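You operate a simulated robot arm through the tools that you are given. There is no shell and no other tool. Be economical: measure what you need, move in short steps, check, and stop when the job is done.

You are at the controls of a simulated two-armed robot. One attempt, no reset.

TASK
Put the tall brass sleeve on the rear granite. Then take the banded cylinder from the front granite and put it on the grey tray there. Then fetch the grooved cylinder from the rear granite and set it on top of the blue pad there. Keep to this order.

The check looks at the end state, three seconds after you hand in, the way a careful person would. Anything else that was tipped, shoved, dropped, spilled or broken makes it a failure.

THE ROBOT
Two 7-joint arms with two-finger grippers on one trunk, on a base that drives. Base frame: it is fixed to the floor where the robot stands at the start and does not move with it; the origin is under the middle of the robot, x ahead of it, y to its left, z up; the surface under the hand at the start is at about z = 710. Readings come in mm, degrees, newtons and seconds.
The left shoulder is at the start at [126, 218, 1014], the right one opposite. With the tool pointing down near the work surface each hand reaches from about 420 to 900 mm from the robot's upright axis, wherever it stands, measured 20 degrees to its own side. Places, roughly: blue pad (5x6x4 cm) [1500, 2800, 700]; grooved cylinder [1500, 3250, 750]; rear granite [1100, 3400, 700]. Payload 3.18 kg a hand.
Tool frame (each hand has its own): the origin (TCP) lies between the finger pads and is the grasp point; the fingertips stand 30 mm ahead of it; z points along the fingers, y is the line along which they close. The gripper opens to 144 mm. The gripper's body begins 103 mm behind the TCP.
Orientation is that of the tool frame in the base frame, as a unit quaternion [w, x, y, z]. With the fingers straight down and closing along the base's y, the tool's x points along the base's -x, its y along +y and its z along -z.

THE INTERFACE
- The arms move only by the tool play_rows. It takes "left_increments", "right_increments" or both (then of equal length, played together; a hand with none holds still); each is a list of rows, each a list of 7 numbers: the shift along the tool's x, y, z in mm, then the turn, a rotation vector about the tool's x, y, z in degrees, then the closure in counts, from 0 (fully open) to 255 (shut). In form: [[x, y, z, rx, ry, rz, hand], ...]. A call has 1 to 20 rows; each row is the pose to reach, as a shift and turn from the pose commanded when the call began, along the tool's axes at that moment. A row lasts 0.2 s, in which the tool goes at most 50 mm and 8.6 degrees; a call with a longer step from one row to the next is refused whole, and so is a gripper value outside its range. Where a pose cannot be reached the arm comes as near as it can. A force on the tool above 40 N (or 10 N above the force at the start of the call, whichever is more), or a blocked arm, ends the call early, and 0.2 s more pass. The fingers move at their own pace and stop on an object; they squeeze with about 29 N. The grip force told is the motor's: it shows also when the fingers shut on nothing. Time passes only in rows, and 0.2 s behind the last, so rows that repeat a pose let the fingers close. The reply holds the time, the measured pose of the TCP, the force on the tool along the base axes, the opening and the grip force, in the units named above and with some noise, with the torque about the TCP (base axes, N m) and any sound that the robot's microphone picked up.
- Cameras (640 x 400 px; columns grow to the right, rows downward): "scene" is now at [258.2, -0.2, 1189.1]; the picture's right is [-0.06, -1.00, -0.00], its down [-0.61, 0.04, -0.79] and it looks along [0.79, -0.05, -0.61] (base axes); focal length 214 px, centre (320, 200). "left" rides on the left gripper at [77, -16, -143] in its tool frame; the picture's right is [0.21, 0.98, 0.00], its down [-0.84, 0.18, -0.51] and it looks along [-0.50, 0.11, 0.86] (tool axes); focal length 218 px, centre (320, 200). "right" rides on the right gripper at [76, 16, -143] in its tool frame; the picture's right is [-0.21, 0.98, 0.00], its down [-0.84, -0.18, -0.51] and it looks along [-0.50, -0.11, 0.86] (tool axes); focal length 218 px, centre (320, 200). There is no depth. A picture from a camera that has moved, and an enlarged one, comes with that camera's place and axes in the base frame and with its lens.
- grab_frame(camera): a new picture of that camera. No time passes.
- slide_trunk(by): slides the trunk up (or, below 0, down) by that many mm; the arms and the scene camera ride with it, the base frame stays. It gives what a move gives, with no picture.
- steer(legs): drives the robot by 1 to 6 legs, each [ahead, left, turn to the left] in mm, mm and degrees, along the robot's own axes; the way and the turn of a leg run together, so that a leg with both is an arc; at most 1500 mm and 180 degrees a leg. The arms and the cameras ride along, it lands a little off, and it stops where it bumps. It gives what a move gives.
- turn_head(pan, tilt): turns the head with the scene camera to pan (to the left, within 80 degrees either way) and tilt (down, from -29 to 69), counted from straight ahead of the robot. It gives what a move gives.
- enlarge(camera, box): a new picture of the part [left, top, right, bottom] of that camera's present view, enlarged. No time passes.
- close_job(): hands the job in; it is judged then, once.

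Work in short steps. Places have to be worked out from the pictures, the camera data and where the tool is seen: move nearer, look again, correct. Check each grasp and each placing, and mend what went wrong. You have 165 turns and 122 pictures in all, those below and enlarged ones among them. Open the grippers and draw the arms clear of the work before you hand the job in, unless the task says otherwise; then end with one line.

The tools are called after "Emit:" by a JSON object that holds its "op" and its "data". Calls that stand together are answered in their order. play_rows: Moves the arms, as the interface text tells. Its arguments: {"type":"object","properties":{"left_increments":{"type":"array"},"right_increments":{"type":"array"}},"required":[]} The other tools are called the same way: slide_trunk (by) slides the trunk up or down; steer (legs) drives the base; turn_head (pan, tilt) turns the head that bears the scene camera; grab_frame (camera) takes a picture; enlarge (camera, box) takes an enlarged picture of a part of a camera's view; close_job () hands the job in.

At the start:

```text
t: 0.0
left_tcp_pos: [363.2, 178.2, 967.1]
left_ee_rot: [0.015, -0.011, 1.0, -0.005]
left_force: [0.8, -0.2, 0.0]
left_moment: [0.01, 0.02, 0.01]
left_gripper_width: 144.1
left_gripper_force: 0.1
right_tcp_pos: [586.4, -287.4, 963.8]
right_ee_rot: [0.012, -0.005, 1.0, -0.001]
right_force: [-0.4, -0.1, 0.6]
right_moment: [0.02, -0.01, 0.0]
right_gripper_width: 144.0
right_gripper_force: 0.0
trunk travel left (down, up): [-100.0, 270.0]
robot x, y, heading: [1.8, -1.5, 1.1]
head pan, tilt: [-4.0, 39.1]
```

scene: 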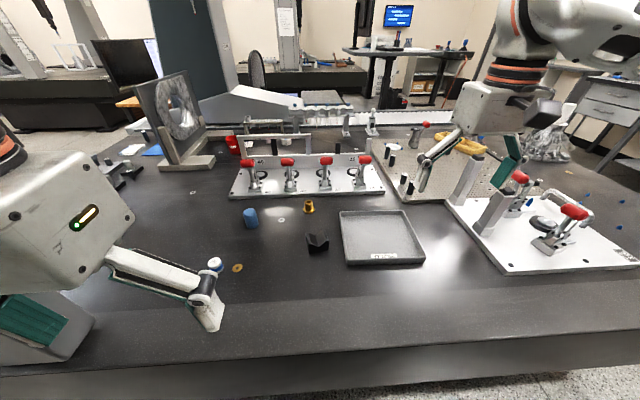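
right: 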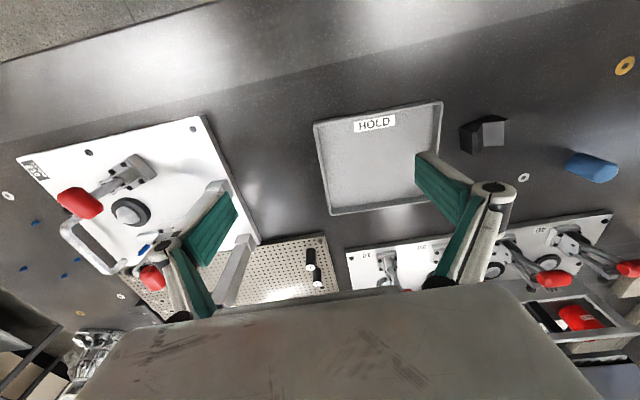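
left: 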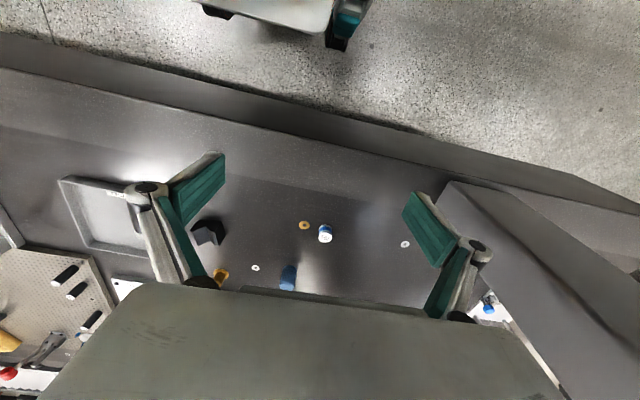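

I start by looking closer at the front granite for the brass sleeve and the banded cylinder.

Emit:
{"op": "enlarge", "data": {"camera": "scene", "box": [180, 180, 440, 340]}}

Emit:
{"op": "enlarge", "data": {"camera": "scene", "box": [60, 90, 320, 250]}}

Emit:
{"op": "enlarge", "data": {"camera": "left", "box": [180, 180, 440, 340]}}

```text
2.46 times, centred on (310, 260) of scene
camera zoom: at [258.2, -0.2, 1189.1], right [-0.06, -1.0, 0.0], down [-0.61, 0.04, -0.79], along [0.79, -0.05, -0.61], focal length 528 px, centre (345, 52)
```

zoom: 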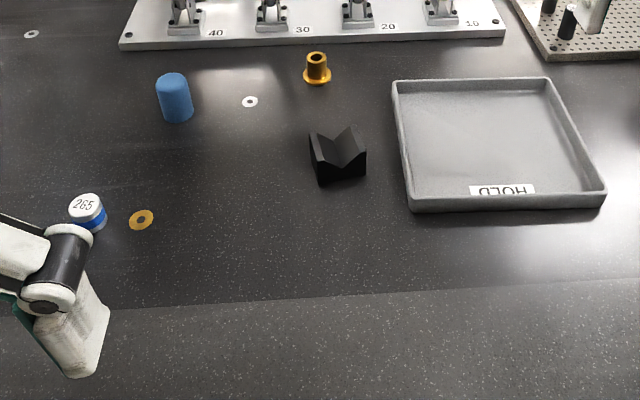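

```text
2.46 times, centred on (190, 170) of scene
camera zoom: at [258.2, -0.2, 1189.1], right [-0.06, -1.0, 0.0], down [-0.61, 0.04, -0.79], along [0.79, -0.05, -0.61], focal length 528 px, centre (640, 274)
```

zoom: 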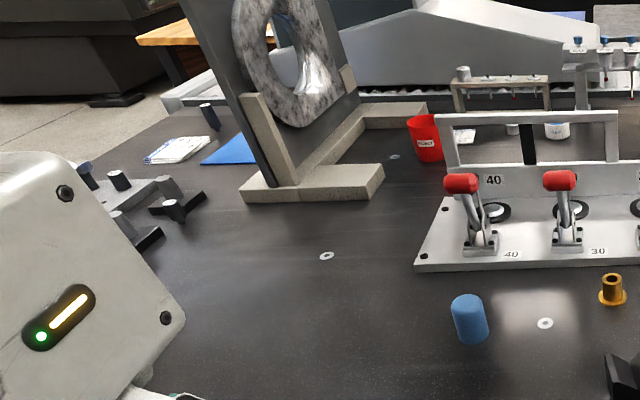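

```text
2.46 times, centred on (310, 260) of left
camera zoom: at [282.4, 160.7, 1107.9], right [-0.23, 0.97, -0.02], down [0.82, 0.2, 0.53], along [0.52, 0.11, -0.85], focal length 537 px, centre (345, 52)
```

zoom: 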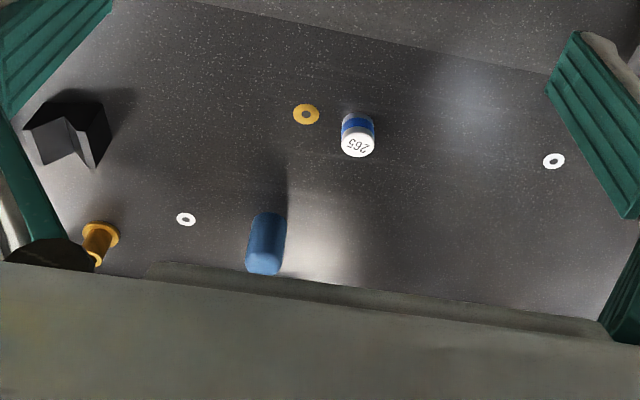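

The front granite shows one flanged brass piece and the banded "265" cylinder. I look around for other brass pieces and for the rear granite.

Emit:
{"op": "turn_head", "data": {"pan": 70, "tilt": 15}}

Emit:
{"op": "grab_frame", "data": {"camera": "scene"}}

Emit:
{"op": "turn_head", "data": {"pan": -5, "tilt": 15}}

Emit:
{"op": "grab_frame", "data": {"camera": "scene"}}

Emit:
{"op": "turn_head", "data": {"pan": -60, "tilt": 25}}

Emit:
{"op": "grab_frame", "data": {"camera": "scene"}}

```text
t: 1.5
left_tcp_pos: [366.2, 178.3, 966.9]
left_ee_rot: [0.015, -0.016, 1.0, -0.004]
left_force: [-0.2, 0.6, -0.3]
left_moment: [0.0, -0.02, -0.01]
left_gripper_width: 143.9
left_gripper_force: 0.1
right_tcp_pos: [590.6, -286.6, 960.0]
right_ee_rot: [0.01, -0.009, 1.0, 0.001]
right_force: [0.5, 0.0, 0.2]
right_moment: [-0.01, 0.0, 0.01]
right_gripper_width: 143.8
right_gripper_force: 0.1
trunk travel left (down, up): [-100.0, 270.0]
robot x, y, heading: [-2.5, 0.6, 1.4]
head pan, tilt: [70.0, 15.0]
```

```text
115 pictures are left
camera scene: at [207.3, 90.7, 1225.0], right [0.95, -0.33, 0.02], down [-0.07, -0.24, -0.97], along [0.32, 0.91, -0.25], focal length 214 px, centre (320, 200)
```

scene: 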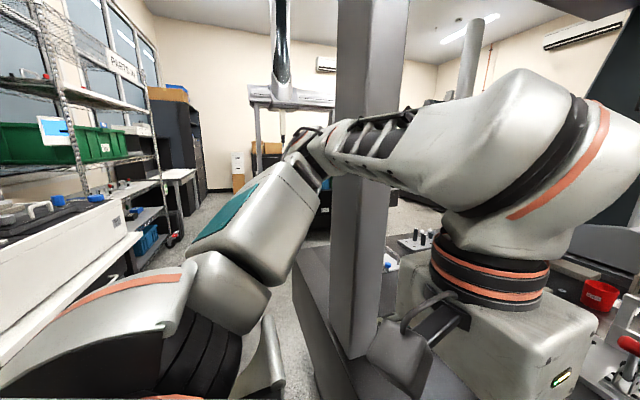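

```text
t: 2.9
left_tcp_pos: [367.0, 178.4, 966.3]
left_ee_rot: [0.017, -0.016, 1.0, -0.004]
left_force: [-0.2, 0.3, 0.0]
left_moment: [0.01, 0.03, 0.01]
left_gripper_width: 144.0
left_gripper_force: 0.0
right_tcp_pos: [591.7, -286.1, 960.3]
right_ee_rot: [0.009, -0.009, 1.0, 0.001]
right_force: [0.8, -0.3, 1.2]
right_moment: [0.01, -0.02, -0.01]
right_gripper_width: 143.9
right_gripper_force: 0.0
trunk travel left (down, up): [-100.0, 270.0]
robot x, y, heading: [-1.6, -2.6, 1.2]
head pan, tilt: [-5.0, 15.0]
```

```text
114 pictures are left
camera scene: at [270.1, -3.8, 1226.1], right [-0.07, -1.0, 0.0], down [-0.24, 0.02, -0.97], along [0.97, -0.07, -0.24], focal length 214 px, centre (320, 200)
```

scene: 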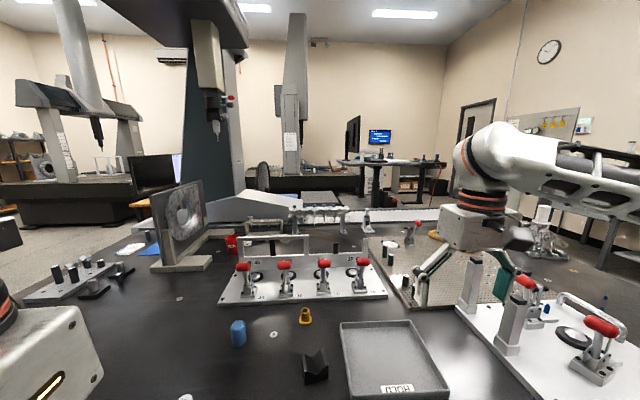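

```text
t: 4.2
left_tcp_pos: [366.4, 178.2, 967.2]
left_ee_rot: [0.016, -0.016, 1.0, -0.004]
left_force: [-0.3, 0.8, -0.6]
left_moment: [0.0, 0.02, 0.01]
left_gripper_width: 143.9
left_gripper_force: 0.0
right_tcp_pos: [592.0, -284.7, 959.3]
right_ee_rot: [0.01, -0.009, 1.0, 0.0]
right_force: [0.1, -0.6, 0.4]
right_moment: [-0.03, -0.01, -0.02]
right_gripper_width: 143.7
right_gripper_force: 0.1
trunk travel left (down, up): [-100.0, 270.0]
robot x, y, heading: [-0.1, 1.2, 1.1]
head pan, tilt: [-60.0, 25.0]
```

```text
113 pictures are left
camera scene: at [224.9, -76.1, 1208.9], right [-0.86, -0.52, -0.02], down [-0.2, 0.36, -0.91], along [0.48, -0.78, -0.42], focal length 214 px, centre (320, 200)
```

scene: 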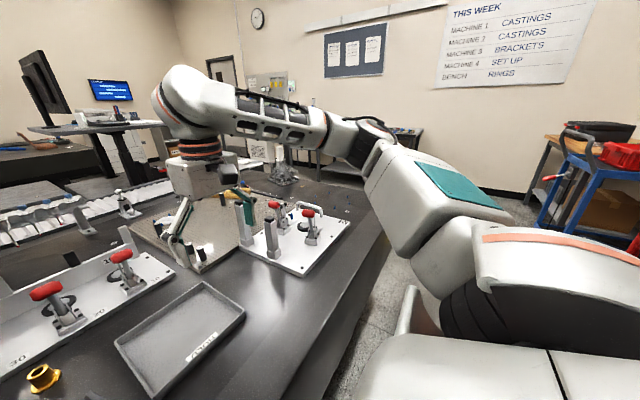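

I check the picture details for other brass parts before committing.

Emit:
{"op": "turn_head", "data": {"pan": 10, "tilt": 30}}

Emit:
{"op": "enlarge", "data": {"camera": "scene", "box": [60, 50, 380, 250]}}

Emit:
{"op": "enlarge", "data": {"camera": "scene", "box": [320, 50, 640, 250]}}

```text
t: 5.6
left_tcp_pos: [367.1, 178.6, 967.3]
left_ee_rot: [0.016, -0.016, 1.0, -0.004]
left_force: [0.9, 0.4, -0.1]
left_moment: [0.03, -0.01, 0.01]
left_gripper_width: 143.9
left_gripper_force: 0.0
right_tcp_pos: [590.4, -285.0, 961.1]
right_ee_rot: [0.01, -0.008, 1.0, 0.0]
right_force: [0.0, 0.1, -0.8]
right_moment: [0.01, -0.01, 0.0]
right_gripper_width: 144.1
right_gripper_force: 0.1
trunk travel left (down, up): [-100.0, 270.0]
robot x, y, heading: [1.0, 0.9, 0.9]
head pan, tilt: [10.0, 30.0]
```

```text
2.00 times, centred on (220, 150) of scene
camera zoom: at [266.3, 20.2, 1201.8], right [0.19, -0.98, 0.0], down [-0.48, -0.09, -0.87], along [0.86, 0.17, -0.48], focal length 429 px, centre (520, 300)
```

zoom: 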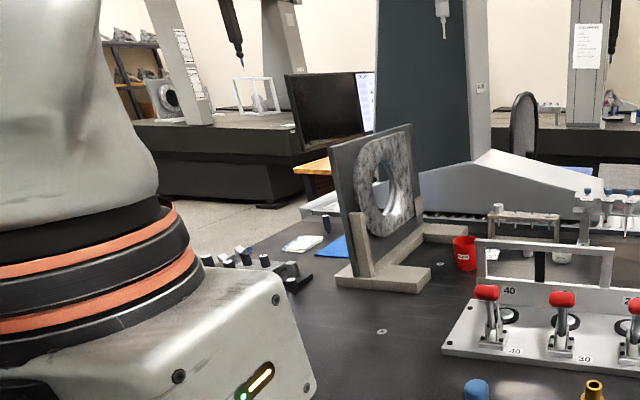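

```text
2.00 times, centred on (480, 150) of scene
camera zoom: at [266.3, 20.2, 1201.8], right [0.19, -0.98, 0.0], down [-0.48, -0.09, -0.87], along [0.86, 0.17, -0.48], focal length 429 px, centre (0, 300)
```

zoom: 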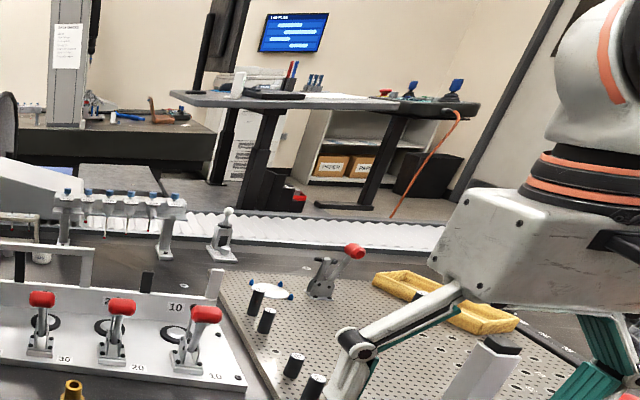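

No other brass part is visible, so the flanged brass sleeve at about (840, 3) is the one. I shift the base to the right so the left arm reaches it well.

Emit:
{"op": "steer", "data": {"legs": [[0, -180, 0]]}}

Emit:
{"op": "play_rows", "data": {"left_increments": [[-45, 0, 0, 0, 0, 0, 0], [-90, 0, 0, 0, 0, 0, 0], [-135, 0, 0, 0, 0, 0, 0], [-180, 0, 0, 0, 0, 0, 0], [-225, 0, 0, 0, 0, 0, 0], [-270, 0, 0, 0, 0, 0, 0], [-315, 0, 0, 0, 0, 0, 0], [-360, 0, 0, 0, 0, 0, 0], [-380, 0, 0, 0, 0, 0, 0]]}}

Emit:
{"op": "grab_frame", "data": {"camera": "left"}}

Emit:
{"op": "grab_frame", "data": {"camera": "scene"}}

```text
t: 6.8
left_tcp_pos: [372.4, 141.4, 963.1]
left_ee_rot: [0.01, -0.03, 0.999, -0.01]
left_force: [-0.4, -0.1, -0.3]
left_moment: [0.02, -0.02, 0.02]
left_gripper_width: 144.0
left_gripper_force: 0.1
right_tcp_pos: [602.6, -323.9, 950.3]
right_ee_rot: [0.002, -0.016, 1.0, 0.001]
right_force: [0.3, 0.5, -0.5]
right_moment: [-0.03, -0.01, 0.02]
right_gripper_width: 144.1
right_gripper_force: 0.1
trunk travel left (down, up): [-100.0, 270.0]
robot x, y, heading: [-0.8, -44.6, 1.8]
head pan, tilt: [10.0, 30.0]
stopped in leg 1: the robot was blocked; the commanded pose is now the measured one
```

```text
t: 9.0
left_tcp_pos: [758.3, 167.8, 957.6]
left_ee_rot: [0.001, -0.028, 1.0, -0.008]
left_force: [-1.1, 1.3, 3.2]
left_moment: [-0.19, -0.22, 0.0]
left_gripper_width: 144.1
left_gripper_force: 0.0
right_tcp_pos: [610.6, -319.9, 949.3]
right_ee_rot: [-0.001, -0.017, 1.0, -0.002]
right_force: [-2.2, 0.8, 3.7]
right_moment: [-0.12, -0.27, -0.01]
right_gripper_width: 144.0
right_gripper_force: 0.1
trunk travel left (down, up): [-100.0, 270.0]
robot x, y, heading: [3.4, -46.9, 1.9]
head pan, tilt: [10.0, 30.0]
stopped in row 9 (left hand): the arm was blocked; the commanded pose is now the measured one
```

```text
110 pictures are left
camera left: at [682.8, 150.1, 1101.8], right [-0.26, 0.96, -0.02], down [0.83, 0.24, 0.51], along [0.49, 0.12, -0.86], focal length 218 px, centre (320, 200)
```

left: 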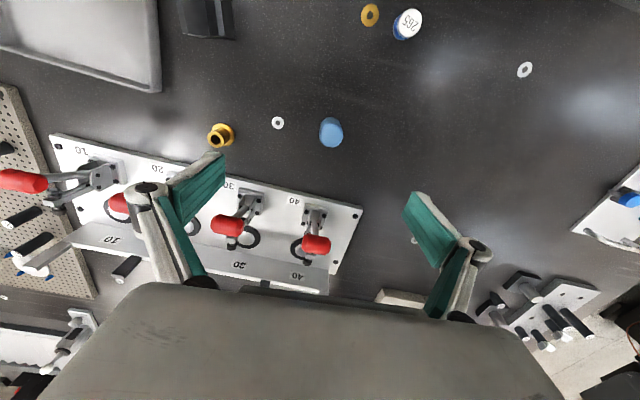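

```text
109 pictures are left
camera scene: at [284.8, -17.1, 1196.5], right [0.21, -0.98, 0.0], down [-0.48, -0.1, -0.87], along [0.85, 0.18, -0.5], focal length 214 px, centre (320, 200)
```

scene: 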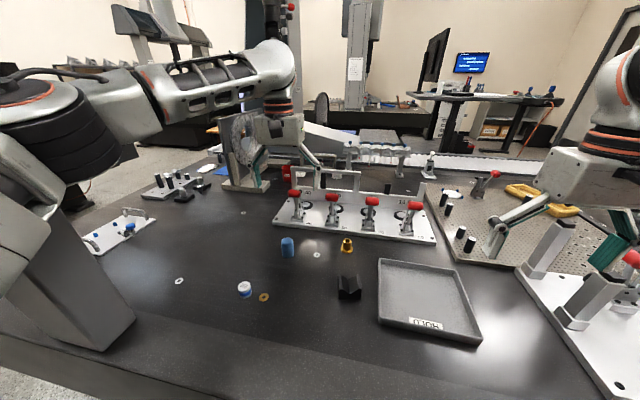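

The brass sleeve works out at about (817, 9). I move the left hand over it at a middle height and look again.

Emit:
{"op": "play_rows", "data": {"left_increments": [[-10, -40, 0, 0, 0, 0, 0], [-20, -80, 10, 0, 0, 0, 0], [-30, -120, 30, 0, 0, 0, 0], [-40, -161, 50, 0, 0, 0, 0], [-40, -161, 50, 0, 0, 0, 0]]}}

Emit:
{"op": "grab_frame", "data": {"camera": "left"}}

Emit:
{"op": "grab_frame", "data": {"camera": "scene"}}

```text
t: 10.2
left_tcp_pos: [794.6, 27.3, 903.5]
left_ee_rot: [-0.002, -0.032, 0.999, -0.008]
left_force: [0.5, 0.1, -0.3]
left_moment: [0.06, 0.0, 0.0]
left_gripper_width: 144.1
left_gripper_force: 0.0
left hand out of reach, approached as far as the arm can: row 4, 5
right_tcp_pos: [616.0, -320.4, 947.0]
right_ee_rot: [-0.004, -0.016, 1.0, -0.001]
right_force: [0.2, 0.8, 0.1]
right_moment: [0.03, -0.02, 0.01]
right_gripper_width: 144.2
right_gripper_force: 0.1
trunk travel left (down, up): [-100.0, 270.0]
robot x, y, heading: [4.7, -42.9, 2.0]
head pan, tilt: [10.0, 30.0]
```

```text
108 pictures are left
camera left: at [719.7, 8.4, 1048.4], right [-0.27, 0.96, -0.01], down [0.83, 0.24, 0.5], along [0.48, 0.12, -0.87], focal length 218 px, centre (320, 200)
```

left: 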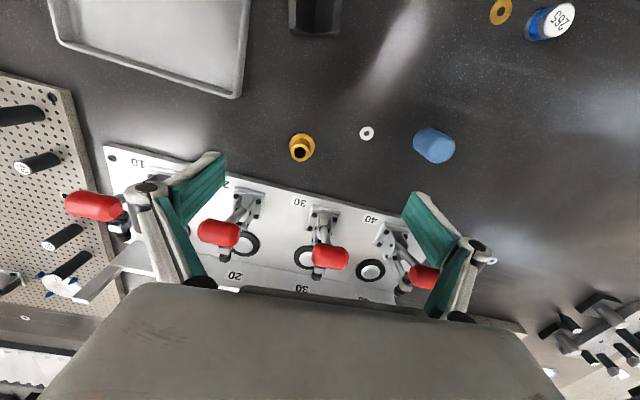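

```text
107 pictures are left
camera scene: at [289.5, -18.2, 1196.5], right [0.21, -0.98, 0.0], down [-0.49, -0.1, -0.87], along [0.85, 0.18, -0.5], focal length 214 px, centre (320, 200)
```

scene: 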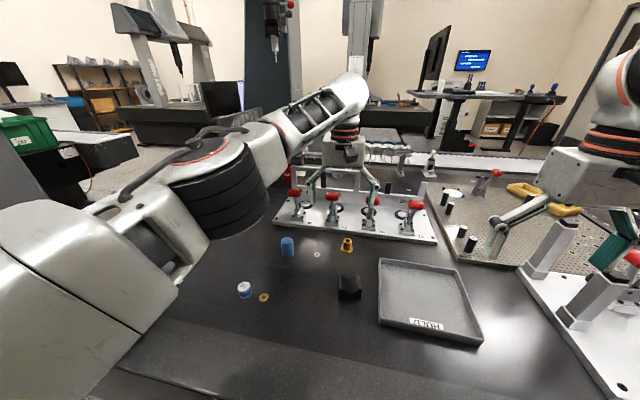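

The sleeve is confirmed at about (816, 3). The arm is at its reach limit up high, so I go down first and see where the hand lands.

Emit:
{"op": "play_rows", "data": {"left_increments": [[0, 0, 40, 0, 0, 0, 0], [0, 0, 80, 0, 0, 0, 0], [0, 0, 100, 0, 0, 0, 0], [0, 0, 100, 0, 0, 0, 0]]}}

```text
t: 11.2
left_tcp_pos: [793.0, 20.8, 806.4]
left_ee_rot: [-0.001, -0.026, 1.0, -0.006]
left_force: [0.7, -0.6, 0.1]
left_moment: [0.02, 0.02, -0.01]
left_gripper_width: 144.0
left_gripper_force: 0.0
right_tcp_pos: [615.5, -320.1, 946.6]
right_ee_rot: [-0.002, -0.016, 1.0, -0.001]
right_force: [-0.4, -0.5, 0.1]
right_moment: [-0.01, -0.02, 0.01]
right_gripper_width: 144.2
right_gripper_force: 0.0
trunk travel left (down, up): [-100.0, 270.0]
robot x, y, heading: [6.3, -43.4, 2.2]
head pan, tilt: [10.0, 30.0]
```

I go to just above the sleeve with the fingers partly closed, then look.

Emit:
{"op": "play_rows", "data": {"left_increments": [[-11, -10, 0, 0, 0, 0, 60], [-22, -19, 0, 0, 0, 0, 130], [-22, -19, 15, 0, 0, 0, 140], [-22, -19, 15, 0, 0, 0, 140], [-22, -19, 15, 0, 0, 0, 140]]}}

Emit:
{"op": "grab_frame", "data": {"camera": "left"}}

Emit:
{"op": "enlarge", "data": {"camera": "scene", "box": [270, 180, 430, 280]}}

```text
t: 12.4
left_tcp_pos: [814.1, 37.5, 792.1]
left_ee_rot: [-0.001, -0.044, 0.999, -0.007]
left_force: [-0.2, -0.5, -0.8]
left_moment: [-0.01, 0.0, 0.01]
left_gripper_width: 64.8
left_gripper_force: 0.1
left hand out of reach, approached as far as the arm can: row 1, 2, 3, 4, 5
right_tcp_pos: [615.8, -319.0, 945.7]
right_ee_rot: [-0.004, -0.016, 1.0, -0.001]
right_force: [-0.1, 0.3, 0.5]
right_moment: [0.03, -0.01, -0.02]
right_gripper_width: 144.1
right_gripper_force: 0.1
trunk travel left (down, up): [-100.0, 270.0]
robot x, y, heading: [1.9, -45.7, 2.1]
head pan, tilt: [10.0, 30.0]
```

```text
106 pictures are left
camera left: at [738.4, 16.2, 936.2], right [-0.29, 0.96, -0.01], down [0.82, 0.26, 0.5], along [0.48, 0.14, -0.86], focal length 218 px, centre (320, 200)
```

left: 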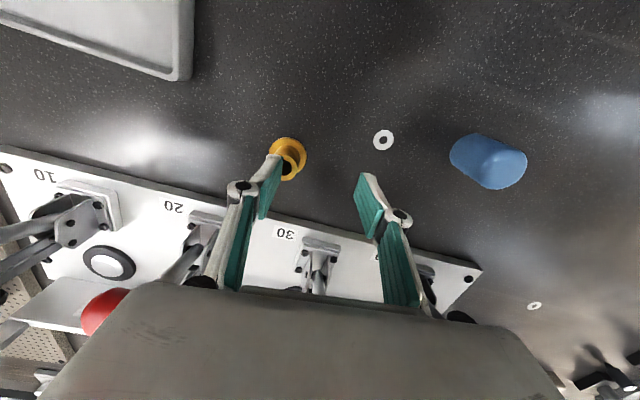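

```text
4.00 times, centred on (350, 230) of scene
camera zoom: at [289.6, -17.7, 1196.5], right [0.21, -0.98, 0.0], down [-0.49, -0.1, -0.87], along [0.85, 0.18, -0.5], focal length 858 px, centre (200, 80)
```

zoom: 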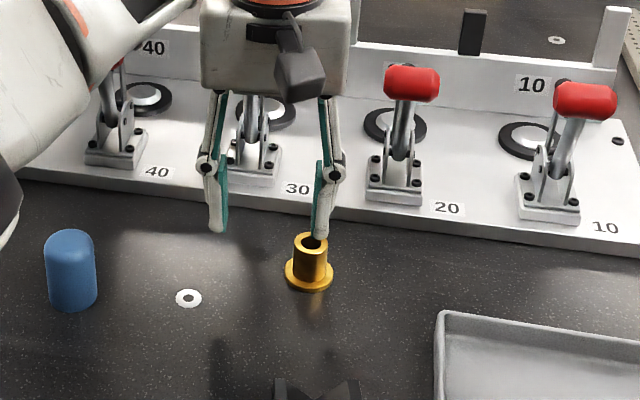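

The left arm is short of reach here, and the sleeve is at (814, 2). I lift the hand, then turn the base a little right and bring it ahead to bring the shoulder nearer.

Emit:
{"op": "play_rows", "data": {"left_increments": [[0, 0, -40, 0, 0, 0, 100], [20, 0, -80, 0, 0, 0, 0], [60, 0, -110, 0, 0, 0, 0], [60, 0, -110, 0, 0, 0, 0]]}}

Emit:
{"op": "steer", "data": {"legs": [[50, 0, 0]]}}

Emit:
{"op": "steer", "data": {"legs": [[0, 0, -12]]}}

Emit:
{"op": "grab_frame", "data": {"camera": "scene"}}

```text
t: 12.9
left_tcp_pos: [779.0, 101.3, 706.8]
left_ee_rot: [-0.065, -0.055, 0.993, 0.088]
left_force: [-14.9, -6.0, 41.5]
left_moment: [-0.2, -0.57, -0.14]
left_gripper_width: 143.1
left_gripper_force: 0.0
left hand out of reach, approached as far as the arm can: row 1, 2
right_tcp_pos: [611.7, -321.5, 951.0]
right_ee_rot: [0.0, -0.015, 1.0, -0.001]
right_force: [-1.3, -0.1, -0.5]
right_moment: [-0.05, -0.02, 0.01]
right_gripper_width: 144.0
right_gripper_force: 0.0
trunk travel left (down, up): [-100.0, 270.0]
robot x, y, heading: [5.0, -44.7, 2.0]
head pan, tilt: [10.0, 30.0]
stopped in row 2 (left hand): the force on the tool passed its limit at 76 N (the readings are from after the stop); the commanded pose is now the measured one
```

```text
t: 13.9
left_tcp_pos: [827.2, 108.7, 697.4]
left_ee_rot: [-0.075, -0.056, 0.992, 0.085]
left_force: [-9.3, -1.9, 12.1]
left_moment: [-0.52, -0.72, -0.38]
left_gripper_width: 144.9
left_gripper_force: 0.0
right_tcp_pos: [666.0, -317.7, 945.8]
right_ee_rot: [-0.005, -0.017, 1.0, -0.002]
right_force: [0.9, 1.5, -0.2]
right_moment: [-0.02, -0.01, 0.06]
right_gripper_width: 144.1
right_gripper_force: 0.1
trunk travel left (down, up): [-100.0, 270.0]
robot x, y, heading: [52.8, -44.0, 2.2]
head pan, tilt: [10.0, 30.0]
stopped in leg 1: the force on the tool passed its limit at 102 N (the readings are from after the stop); the commanded pose is now the measured one
```

```text
t: 14.6
left_tcp_pos: [828.0, 109.9, 698.5]
left_ee_rot: [-0.076, -0.056, 0.992, 0.089]
left_force: [-17.7, 0.6, 10.2]
left_moment: [-0.96, -2.64, -0.38]
left_gripper_width: 144.4
left_gripper_force: 0.0
right_tcp_pos: [661.8, -321.2, 946.9]
right_ee_rot: [-0.004, -0.013, 1.0, -0.002]
right_force: [0.6, -0.3, 0.4]
right_moment: [-0.02, 0.01, -0.04]
right_gripper_width: 144.2
right_gripper_force: 0.1
trunk travel left (down, up): [-100.0, 270.0]
robot x, y, heading: [53.0, -42.6, 1.7]
head pan, tilt: [10.0, 30.0]
stopped in leg 1: the force on the tool passed its limit at 59 N (the readings are from after the stop); the commanded pose is now the measured one
```

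```text
104 pictures are left
camera scene: at [338.3, -18.0, 1197.1], right [0.2, -0.98, 0.0], down [-0.49, -0.1, -0.87], along [0.85, 0.17, -0.5], focal length 214 px, centre (320, 200)
```

scene: 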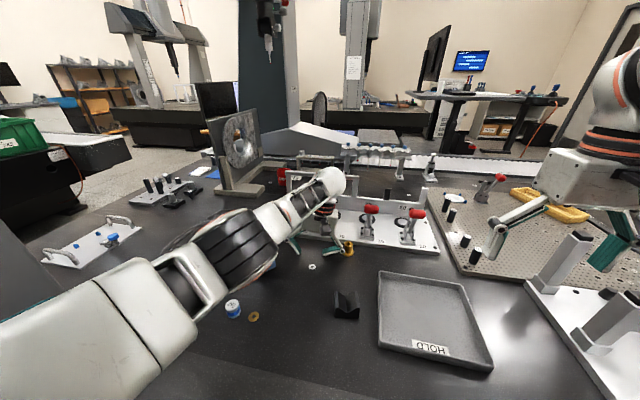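

The arm dipped instead of rising and touched the table; I should have checked before driving. I look at what the hand is near before moving anything.

Emit:
{"op": "grab_frame", "data": {"camera": "left"}}

Emit:
{"op": "enlarge", "data": {"camera": "scene", "box": [200, 150, 440, 300]}}

```text
103 pictures are left
camera left: at [777.4, 58.7, 845.4], right [-0.3, 0.93, 0.21], down [0.89, 0.2, 0.41], along [0.34, 0.31, -0.89], focal length 218 px, centre (320, 200)
```

left: 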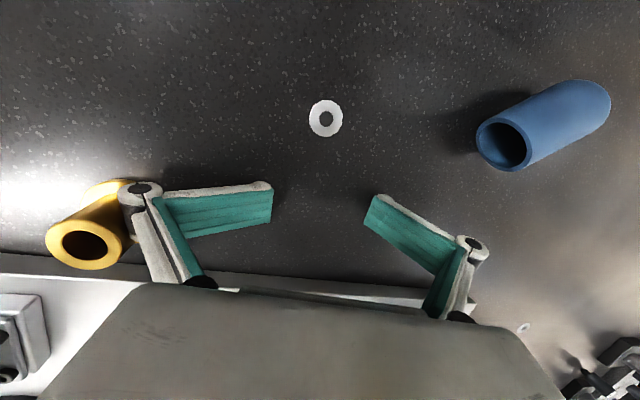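

```text
2.67 times, centred on (320, 225) of scene
camera zoom: at [338.3, -18.0, 1197.1], right [0.2, -0.98, 0.0], down [-0.49, -0.1, -0.87], along [0.85, 0.17, -0.5], focal length 572 px, centre (320, 133)
```

zoom: 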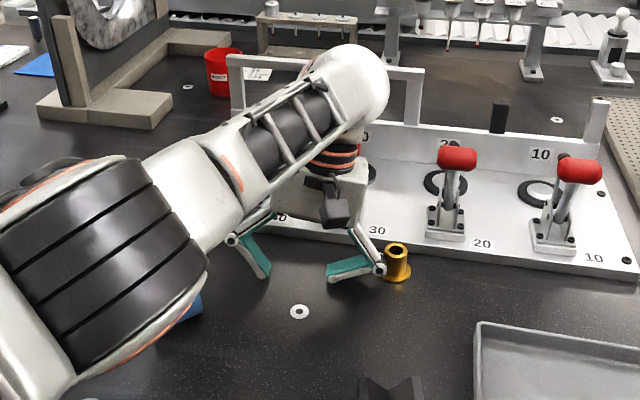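

The blue cylinder looks possibly tipped, so I enlarge it.

Emit:
{"op": "enlarge", "data": {"camera": "left", "box": [440, 40, 640, 200]}}

Emit:
{"op": "enlarge", "data": {"camera": "left", "box": [20, 120, 300, 300]}}

```text
2.50 times, centred on (540, 120) of left
camera zoom: at [777.4, 58.7, 845.4], right [-0.3, 0.93, 0.21], down [0.89, 0.2, 0.41], along [0.34, 0.31, -0.89], focal length 546 px, centre (-230, 400)
```

zoom: 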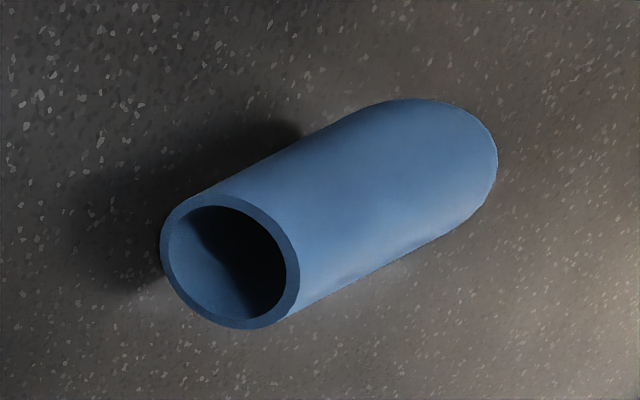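

```text
2.22 times, centred on (160, 210) of left
camera zoom: at [777.4, 58.7, 845.4], right [-0.3, 0.93, 0.21], down [0.89, 0.2, 0.41], along [0.34, 0.31, -0.89], focal length 485 px, centre (676, 178)
```

zoom: 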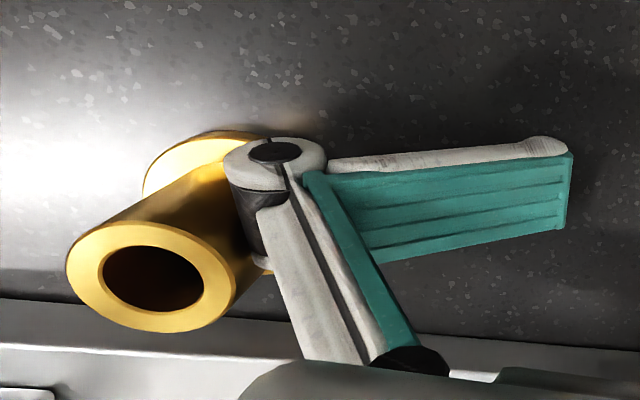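

The blue cup was tipped by the arm, originally near (760, 184); I will set it upright again. The brass still stands, so I lift the hand straight up and slightly away from it.

Emit:
{"op": "play_rows", "data": {"left_increments": [[2, 11, -9, 0, 0, 0, 0], [4, 15, -25, 0, 0, 0, 0], [7, 21, -57, 0, 0, 0, 0], [7, 21, -57, 0, 0, 0, 0]]}}

Emit:
{"op": "grab_frame", "data": {"camera": "left"}}

```text
t: 15.4
left_tcp_pos: [816.3, 151.3, 691.0]
left_ee_rot: [-0.1, -0.064, 0.984, 0.135]
left_force: [-4.7, -5.3, 39.1]
left_moment: [-2.39, -0.76, -0.51]
left_gripper_width: 143.6
left_gripper_force: 0.0
left hand out of reach, approached as far as the arm can: row 2, 3
right_tcp_pos: [660.4, -325.5, 948.9]
right_ee_rot: [-0.003, -0.012, 1.0, -0.001]
right_force: [-0.7, -0.3, -1.0]
right_moment: [-0.01, -0.02, 0.02]
right_gripper_width: 144.0
right_gripper_force: 0.0
trunk travel left (down, up): [-100.0, 270.0]
robot x, y, heading: [57.7, -44.6, 1.6]
head pan, tilt: [10.0, 30.0]
stopped in row 3 (left hand): the force on the tool passed its limit at 101 N (the readings are from after the stop); the commanded pose is now the measured one
```

```text
99 pictures are left
camera left: at [775.1, 87.6, 836.2], right [-0.3, 0.9, 0.31], down [0.91, 0.17, 0.38], along [0.29, 0.4, -0.87], focal length 218 px, centre (320, 200)
```

left: 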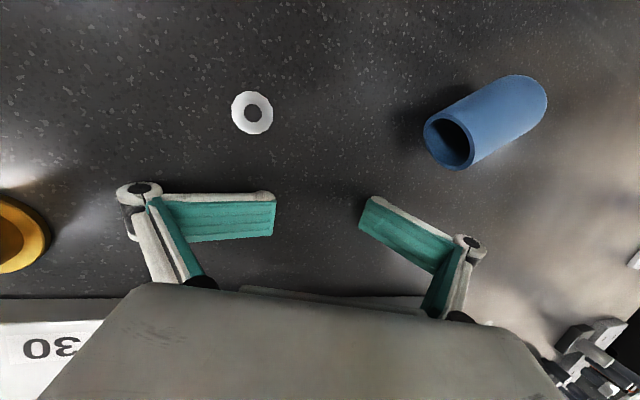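

The arm's configuration will not let it rise here, so I lift the whole arm with the trunk, which keeps the joints as they are.

Emit:
{"op": "slide_trunk", "data": {"by": 120}}

Emit:
{"op": "grab_frame", "data": {"camera": "scene"}}

```text
t: 16.9
left_tcp_pos: [822.6, 149.4, 1056.2]
left_ee_rot: [0.078, -0.088, 0.985, 0.125]
left_force: [0.2, -0.4, -0.6]
left_moment: [0.0, 0.01, -0.02]
left_gripper_width: 143.7
left_gripper_force: 0.0
right_tcp_pos: [665.3, -323.2, 1063.4]
right_ee_rot: [-0.007, -0.012, 1.0, -0.003]
right_force: [0.1, 0.5, -0.9]
right_moment: [0.02, 0.03, 0.0]
right_gripper_width: 143.6
right_gripper_force: 0.1
trunk travel left (down, up): [-220.0, 150.0]
robot x, y, heading: [57.7, -44.4, 1.5]
head pan, tilt: [10.0, 30.0]
```

```text
98 pictures are left
camera scene: at [224.2, -21.7, 1333.2], right [0.2, -0.98, 0.0], down [-0.49, -0.1, -0.87], along [0.85, 0.17, -0.5], focal length 214 px, centre (320, 200)
```

scene: 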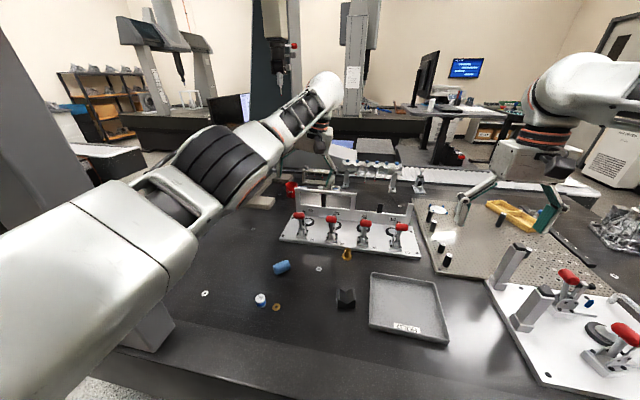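

The trunk lift freed the hand, which is now at z = 1056. I pull the left hand back and straighten it to a comfortable pose.

Emit:
{"op": "play_rows", "data": {"left_increments": [[40, -2, 5, 3, 2, 2, 0], [80, -4, 10, 6, 4, 4, 0], [120, -5, 15, 9, 5.5, 6, 0], [160, -7, 20, 12, 7.5, 8, 0], [190, -8, 26, 14.5, 9, 10, 0], [190, -8, 26, 14.5, 9, 10, 0]]}}

Emit:
{"op": "grab_frame", "data": {"camera": "scene"}}

Emit:
{"op": "grab_frame", "data": {"camera": "left"}}

```text
t: 18.0
left_tcp_pos: [773.1, 109.4, 977.9]
left_ee_rot: [-0.059, -0.021, 0.998, 0.022]
left_force: [-0.1, -0.1, -0.8]
left_moment: [-0.02, -0.03, 0.0]
left_gripper_width: 143.9
left_gripper_force: 0.0
left hand out of reach, approached as far as the arm can: row 1, 2, 3, 4, 5
right_tcp_pos: [664.7, -323.7, 1064.4]
right_ee_rot: [-0.005, -0.012, 1.0, -0.003]
right_force: [0.2, -0.2, 0.9]
right_moment: [0.03, 0.02, 0.0]
right_gripper_width: 144.1
right_gripper_force: 0.0
trunk travel left (down, up): [-220.0, 150.0]
robot x, y, heading: [54.3, -40.7, 1.5]
head pan, tilt: [10.0, 30.0]
stopped in row 5 (left hand): the arm was blocked; the commanded pose is now the measured one
```

```text
97 pictures are left
camera scene: at [223.3, -21.6, 1333.5], right [0.2, -0.98, 0.0], down [-0.49, -0.1, -0.87], along [0.85, 0.17, -0.5], focal length 214 px, centre (320, 200)
```

scene: 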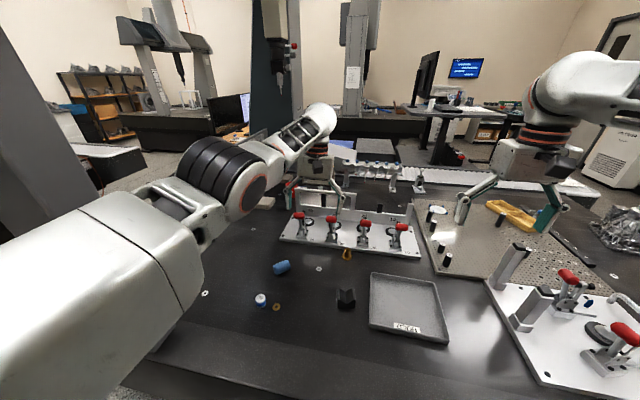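

```text
96 pictures are left
camera left: at [714.5, 83.5, 1128.6], right [-0.24, 0.97, 0.07], down [0.89, 0.2, 0.41], along [0.39, 0.16, -0.91], focal length 218 px, centre (320, 200)
```

left: 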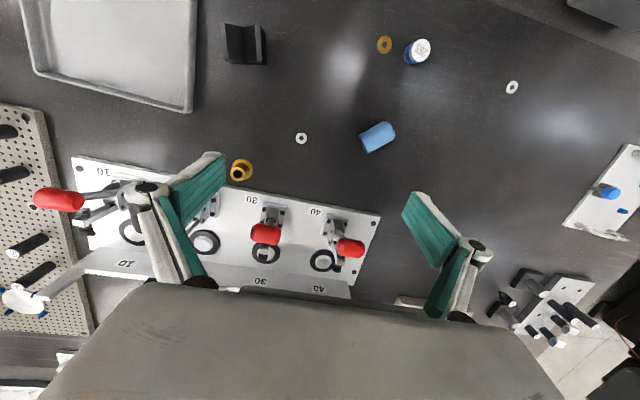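

The left arm seems to be blocked by something, perhaps the grey column on the left. I look that way.

Emit:
{"op": "turn_head", "data": {"pan": 60, "tilt": 35}}

Emit:
{"op": "grab_frame", "data": {"camera": "scene"}}

Emit:
{"op": "turn_head", "data": {"pan": -70, "tilt": 45}}

Emit:
{"op": "grab_frame", "data": {"camera": "scene"}}

```text
t: 19.2
left_tcp_pos: [772.9, 108.9, 980.3]
left_ee_rot: [-0.058, -0.021, 0.998, 0.021]
left_force: [0.5, 0.4, 0.5]
left_moment: [0.02, -0.04, 0.02]
left_gripper_width: 143.9
left_gripper_force: 0.1
right_tcp_pos: [664.2, -322.3, 1064.7]
right_ee_rot: [-0.004, -0.012, 1.0, -0.002]
right_force: [-0.2, -0.7, 1.0]
right_moment: [0.03, 0.01, -0.01]
right_gripper_width: 144.1
right_gripper_force: 0.1
trunk travel left (down, up): [-220.0, 150.0]
robot x, y, heading: [57.1, -44.5, 1.7]
head pan, tilt: [60.0, 35.0]
```

```text
95 pictures are left
camera scene: at [176.2, 37.5, 1325.9], right [0.88, -0.48, 0.0], down [-0.27, -0.5, -0.82], along [0.39, 0.72, -0.57], focal length 214 px, centre (320, 200)
```

scene: 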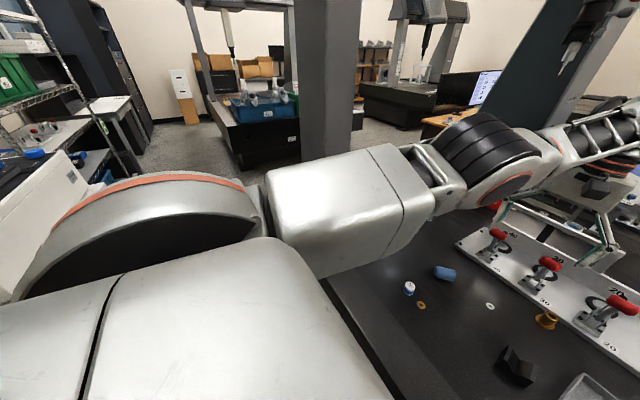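

```text
t: 21.3
left_tcp_pos: [772.2, 109.2, 978.9]
left_ee_rot: [-0.058, -0.02, 0.998, 0.021]
left_force: [-0.1, 0.4, 0.0]
left_moment: [0.0, -0.01, 0.01]
left_gripper_width: 144.1
left_gripper_force: 0.1
right_tcp_pos: [665.9, -322.9, 1063.9]
right_ee_rot: [-0.006, -0.012, 1.0, -0.002]
right_force: [0.1, -1.0, -0.1]
right_moment: [0.01, -0.04, -0.01]
right_gripper_width: 144.0
right_gripper_force: 0.0
trunk travel left (down, up): [-220.0, 150.0]
robot x, y, heading: [53.5, -44.7, 1.4]
head pan, tilt: [-70.0, 45.0]
```

```text
94 pictures are left
camera scene: at [164.0, -115.4, 1311.1], right [-0.93, -0.37, 0.0], down [-0.26, 0.66, -0.71], along [0.26, -0.66, -0.71], focal length 214 px, centre (320, 200)
```

scene: 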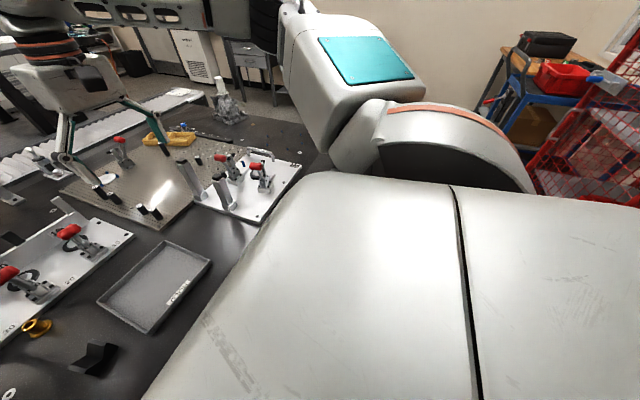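

The left elbow sits beside the grey column, so the left arm is cramped here. I back the base out, fold the left arm, and plan to use the right arm for the front granite.

Emit:
{"op": "steer", "data": {"legs": [[-350, 0, 0]]}}

Emit:
{"op": "turn_head", "data": {"pan": 40, "tilt": 35}}

Emit:
{"op": "grab_frame", "data": {"camera": "scene"}}

```text
t: 23.5
left_tcp_pos: [425.2, 99.8, 980.3]
left_ee_rot: [-0.057, -0.022, 0.998, 0.021]
left_force: [-0.2, -0.2, -0.5]
left_moment: [0.05, -0.02, -0.01]
left_gripper_width: 143.8
left_gripper_force: 0.0
right_tcp_pos: [315.8, -332.2, 1064.8]
right_ee_rot: [-0.005, -0.013, 1.0, -0.002]
right_force: [-0.5, -0.5, -0.2]
right_moment: [-0.02, -0.03, -0.02]
right_gripper_width: 143.8
right_gripper_force: 0.0
trunk travel left (down, up): [-220.0, 150.0]
robot x, y, heading: [-295.3, -51.1, 1.6]
head pan, tilt: [-70.0, 45.0]
```

```text
t: 25.4
left_tcp_pos: [423.9, 101.2, 980.4]
left_ee_rot: [-0.057, -0.022, 0.998, 0.022]
left_force: [-0.3, -1.0, -0.2]
left_moment: [0.04, 0.0, 0.01]
left_gripper_width: 144.4
left_gripper_force: 0.0
right_tcp_pos: [316.9, -332.5, 1064.6]
right_ee_rot: [-0.005, -0.014, 1.0, -0.001]
right_force: [0.5, 1.1, -0.3]
right_moment: [0.02, 0.02, -0.01]
right_gripper_width: 144.0
right_gripper_force: 0.1
trunk travel left (down, up): [-220.0, 150.0]
robot x, y, heading: [-290.9, -50.6, 1.6]
head pan, tilt: [40.0, 35.0]
```

```text
93 pictures are left
camera scene: at [-148.1, 9.4, 1325.9], right [0.66, -0.75, 0.0], down [-0.43, -0.38, -0.82], along [0.61, 0.54, -0.57], focal length 214 px, centre (320, 200)
```

scene: 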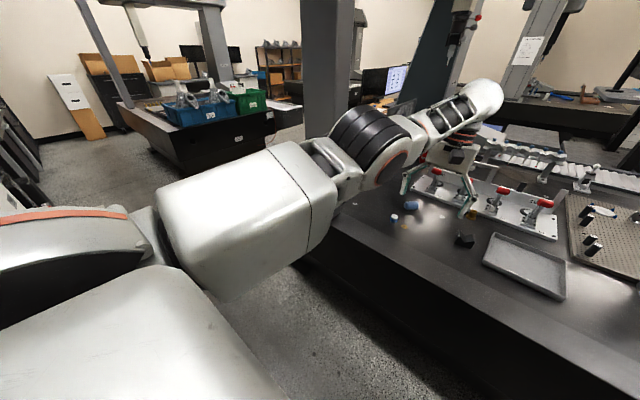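

Now the column is clear, and I fold the left hand back toward the robot.

Emit:
{"op": "play_rows", "data": {"left_increments": [[40, 5, -10, 0, -1.5, 0, 0], [80, 10, -20, 1, -3, 1, 0], [120, 20, -30, 2, -5, 2, 0], [160, 30, -40, 2.5, -6.5, 2.5, 0], [200, 40, -45, 2.5, -6.5, 2.5, 0], [240, 50, -50, 2.5, -6.5, 2.5, 0], [280, 55, -50, 2.5, -6.5, 2.5, 0], [300, 60, -50, 2.5, -6.5, 2.5, 0], [300, 60, -50, 2.5, -6.5, 2.5, 0]]}}

Emit:
{"op": "grab_frame", "data": {"camera": "scene"}}

```text
t: 27.6
left_tcp_pos: [399.6, 76.0, 1143.6]
left_ee_rot: [-0.014, -0.021, 1.0, -0.014]
left_force: [-0.6, -0.5, -0.1]
left_moment: [0.0, 0.02, 0.0]
left_gripper_width: 144.2
left_gripper_force: 0.1
left hand out of reach, approached as far as the arm can: row 1, 2, 3, 4, 5, 6, 7, 8, 9
right_tcp_pos: [316.8, -330.5, 1064.1]
right_ee_rot: [-0.006, -0.014, 1.0, -0.003]
right_force: [-0.3, -0.3, 0.5]
right_moment: [-0.05, -0.01, -0.01]
right_gripper_width: 143.9
right_gripper_force: 0.1
trunk travel left (down, up): [-220.0, 150.0]
robot x, y, heading: [-292.4, -53.4, 1.6]
head pan, tilt: [40.0, 35.0]
stopped in row 9 (left hand): the arm was blocked; the commanded pose is now the measured one
```

```text
92 pictures are left
camera scene: at [-148.2, 10.1, 1325.9], right [0.66, -0.75, 0.0], down [-0.43, -0.38, -0.82], along [0.61, 0.54, -0.57], focal length 214 px, centre (320, 200)
```

scene: 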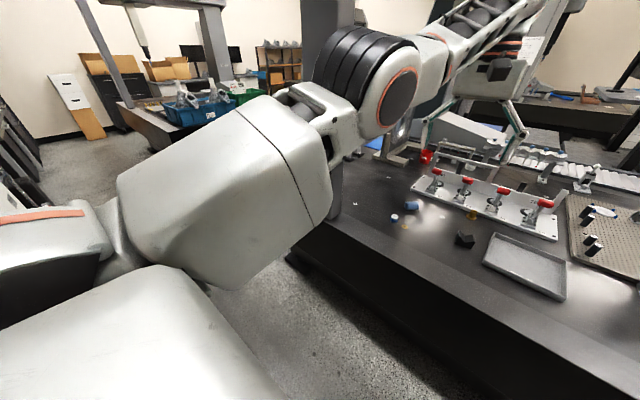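

The arm is stuck in an awkward branch. I try moving the hand sideways left and down, over the table-free side, to see whether it loosens.

Emit:
{"op": "play_rows", "data": {"left_increments": [[0, 40, 0, 0, 0, 0, 0], [0, 80, 0, 0, 0, 0, 0], [0, 120, 0, 0, 0, 0, 0], [0, 160, 0, 0, 0, 0, 0], [0, 200, 0, 0, 0, 0, 0], [0, 200, 0, 0, 0, 0, 0]]}}

Emit:
{"op": "grab_frame", "data": {"camera": "scene"}}

```text
t: 29.0
left_tcp_pos: [416.9, 271.3, 1147.5]
left_ee_rot: [-0.015, -0.018, 1.0, -0.01]
left_force: [0.2, -0.1, -0.2]
left_moment: [0.02, -0.04, -0.01]
left_gripper_width: 144.1
left_gripper_force: 0.1
left hand out of reach, approached as far as the arm can: row 1, 2, 3, 4, 5, 6
right_tcp_pos: [316.2, -332.4, 1063.5]
right_ee_rot: [-0.005, -0.013, 1.0, -0.002]
right_force: [-0.1, 0.0, 0.5]
right_moment: [0.04, -0.02, 0.02]
right_gripper_width: 144.1
right_gripper_force: 0.1
trunk travel left (down, up): [-220.0, 150.0]
robot x, y, heading: [-293.9, -52.9, 1.7]
head pan, tilt: [40.0, 35.0]
```

```text
91 pictures are left
camera scene: at [-148.1, 8.7, 1325.9], right [0.66, -0.75, 0.0], down [-0.43, -0.38, -0.82], along [0.61, 0.54, -0.57], focal length 214 px, centre (320, 200)
```

scene: 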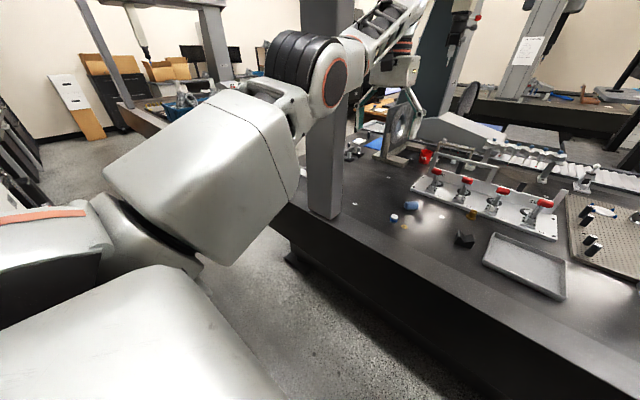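

Sideways works. Now I try down to about z = 1000.

Emit:
{"op": "play_rows", "data": {"left_increments": [[0, 0, 40, 0, 0, 0, 0], [0, 0, 80, 0, 0, 0, 0], [0, 0, 120, 0, 0, 0, 0], [0, 0, 140, 0, 0, 0, 0], [0, 0, 140, 0, 0, 0, 0]]}}

Emit:
{"op": "play_rows", "data": {"left_increments": [[20, 0, 0, 0, 0, 0, 0], [40, 0, 0, 0, 0, 0, 0], [60, 0, 0, 0, 0, 0, 0], [60, 0, 0, 0, 0, 0, 0]]}}

```text
t: 30.2
left_tcp_pos: [455.3, 274.0, 1016.9]
left_ee_rot: [-0.014, -0.019, 1.0, -0.01]
left_force: [-0.4, 0.0, 0.5]
left_moment: [-0.02, 0.0, -0.01]
left_gripper_width: 143.8
left_gripper_force: 0.1
left hand out of reach, approached as far as the arm can: row 1, 2, 3, 4, 5
right_tcp_pos: [318.0, -331.6, 1064.2]
right_ee_rot: [-0.006, -0.014, 1.0, -0.002]
right_force: [-0.1, -0.1, -0.3]
right_moment: [-0.02, -0.02, -0.03]
right_gripper_width: 144.2
right_gripper_force: 0.0
trunk travel left (down, up): [-220.0, 150.0]
robot x, y, heading: [-291.7, -49.4, 1.5]
head pan, tilt: [40.0, 35.0]
```

```text
t: 31.2
left_tcp_pos: [452.7, 274.1, 1028.7]
left_ee_rot: [-0.014, -0.019, 1.0, -0.011]
left_force: [0.1, -0.4, 0.3]
left_moment: [0.0, 0.04, 0.0]
left_gripper_width: 144.0
left_gripper_force: 0.0
left hand out of reach, approached as far as the arm can: row 1, 2, 3, 4
right_tcp_pos: [317.0, -331.9, 1064.7]
right_ee_rot: [-0.006, -0.015, 1.0, -0.003]
right_force: [0.3, 0.0, -0.1]
right_moment: [0.01, 0.03, 0.0]
right_gripper_width: 144.1
right_gripper_force: 0.0
trunk travel left (down, up): [-220.0, 150.0]
robot x, y, heading: [-293.9, -54.6, 1.7]
head pan, tilt: [40.0, 35.0]
```

The arm looks bent the wrong way at its elbow limit. I stretch it out fully forward in free air, so the elbow can pass through straight, then pull it back.

Emit:
{"op": "play_rows", "data": {"left_increments": [[-45, -20, -10, 0, 0, 0, 0], [-90, -40, -20, 0, 0, 0, 0], [-135, -60, -30, 0, 0, 0, 0], [-180, -80, -30, 0, 0, 0, 0], [-225, -90, -30, 0, 0, 0, 0], [-270, -90, -30, 0, 0, 0, 0], [-300, -90, -30, 0, 0, 0, 0], [-300, -90, -30, 0, 0, 0, 0], [-260, -90, 10, 0, 0, 0, 0], [-215, -90, 30, 0, 0, 0, 0], [-170, -90, 50, 0, 0, 0, 0], [-125, -90, 60, 0, 0, 0, 0], [-80, -80, 60, 0, 0, 0, 0], [-40, -60, 40, 0, 0, 0, 0], [0, -40, 20, 0, 0, 0, 0], [45, -20, 0, 0, 0, 0, 0], [90, 0, 0, 0, 0, 0, 0], [90, 0, 0, 0, 0, 0, 0]]}}

Emit:
{"op": "grab_frame", "data": {"camera": "scene"}}

```text
refused: row 1 steps farther than a row can; nothing moved
```

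```text
90 pictures are left
camera scene: at [-147.8, 9.5, 1325.8], right [0.66, -0.75, 0.0], down [-0.43, -0.38, -0.82], along [0.61, 0.54, -0.57], focal length 214 px, centre (320, 200)
```

scene: 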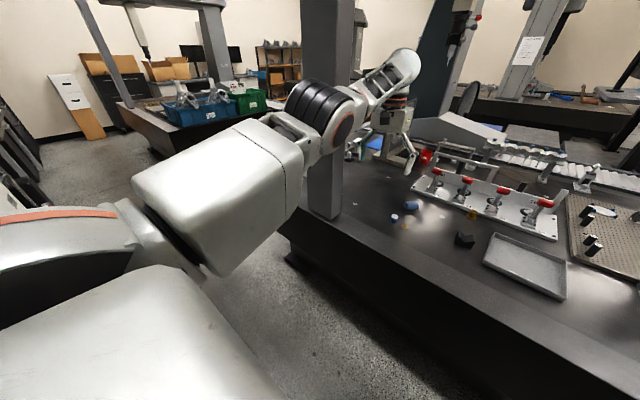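

I resend it with smaller steps.

Emit:
{"op": "play_rows", "data": {"left_increments": [[-42, -15, -5, 0, 0, 0, 0], [-84, -30, -10, 0, 0, 0, 0], [-126, -45, -15, 0, 0, 0, 0], [-168, -60, -20, 0, 0, 0, 0], [-210, -75, -20, 0, 0, 0, 0], [-252, -80, -20, 0, 0, 0, 0], [-290, -80, -20, 0, 0, 0, 0], [-290, -80, -20, 0, 0, 0, 0], [-250, -80, 0, 0, 0, 0, 0], [-208, -80, 20, 0, 0, 0, 0], [-166, -80, 40, 0, 0, 0, 0], [-122, -80, 50, 0, 0, 0, 0], [-78, -80, 50, 0, 0, 0, 0], [-36, -60, 40, 0, 0, 0, 0], [6, -40, 30, 0, 0, 0, 0], [48, -20, 20, 0, 0, 0, 0], [90, 0, 10, 0, 0, 0, 0], [90, 0, 10, 0, 0, 0, 0]]}}

Emit:
{"op": "grab_frame", "data": {"camera": "scene"}}

```text
t: 35.0
left_tcp_pos: [449.5, 277.3, 1043.3]
left_ee_rot: [-0.014, -0.018, 1.0, -0.01]
left_force: [0.3, 0.6, -0.8]
left_moment: [0.0, 0.0, -0.02]
left_gripper_width: 143.9
left_gripper_force: 0.1
left hand out of reach, approached as far as the arm can: row 1, 2, 3, 4, 5, 6, 7, 8, 9, 10, 11, 12, 13, 14, 15, 16, 17, 18
right_tcp_pos: [317.2, -332.0, 1064.6]
right_ee_rot: [-0.007, -0.014, 1.0, -0.002]
right_force: [0.7, 0.1, 0.2]
right_moment: [0.02, -0.04, 0.02]
right_gripper_width: 144.2
right_gripper_force: 0.2
trunk travel left (down, up): [-220.0, 150.0]
robot x, y, heading: [-292.3, -52.6, 1.6]
head pan, tilt: [40.0, 35.0]
```

```text
89 pictures are left
camera scene: at [-147.4, 9.2, 1325.7], right [0.66, -0.75, 0.0], down [-0.43, -0.38, -0.82], along [0.61, 0.54, -0.57], focal length 214 px, centre (320, 200)
```

scene: 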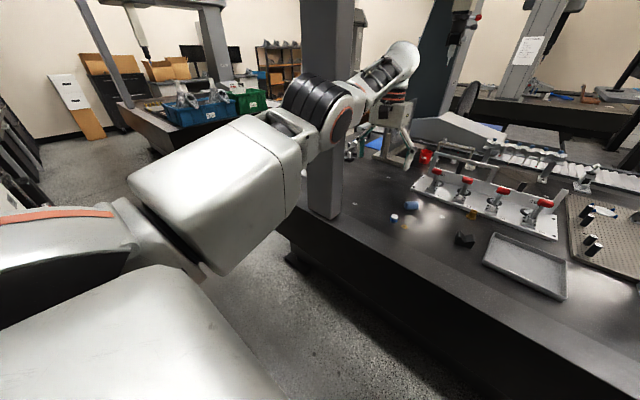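

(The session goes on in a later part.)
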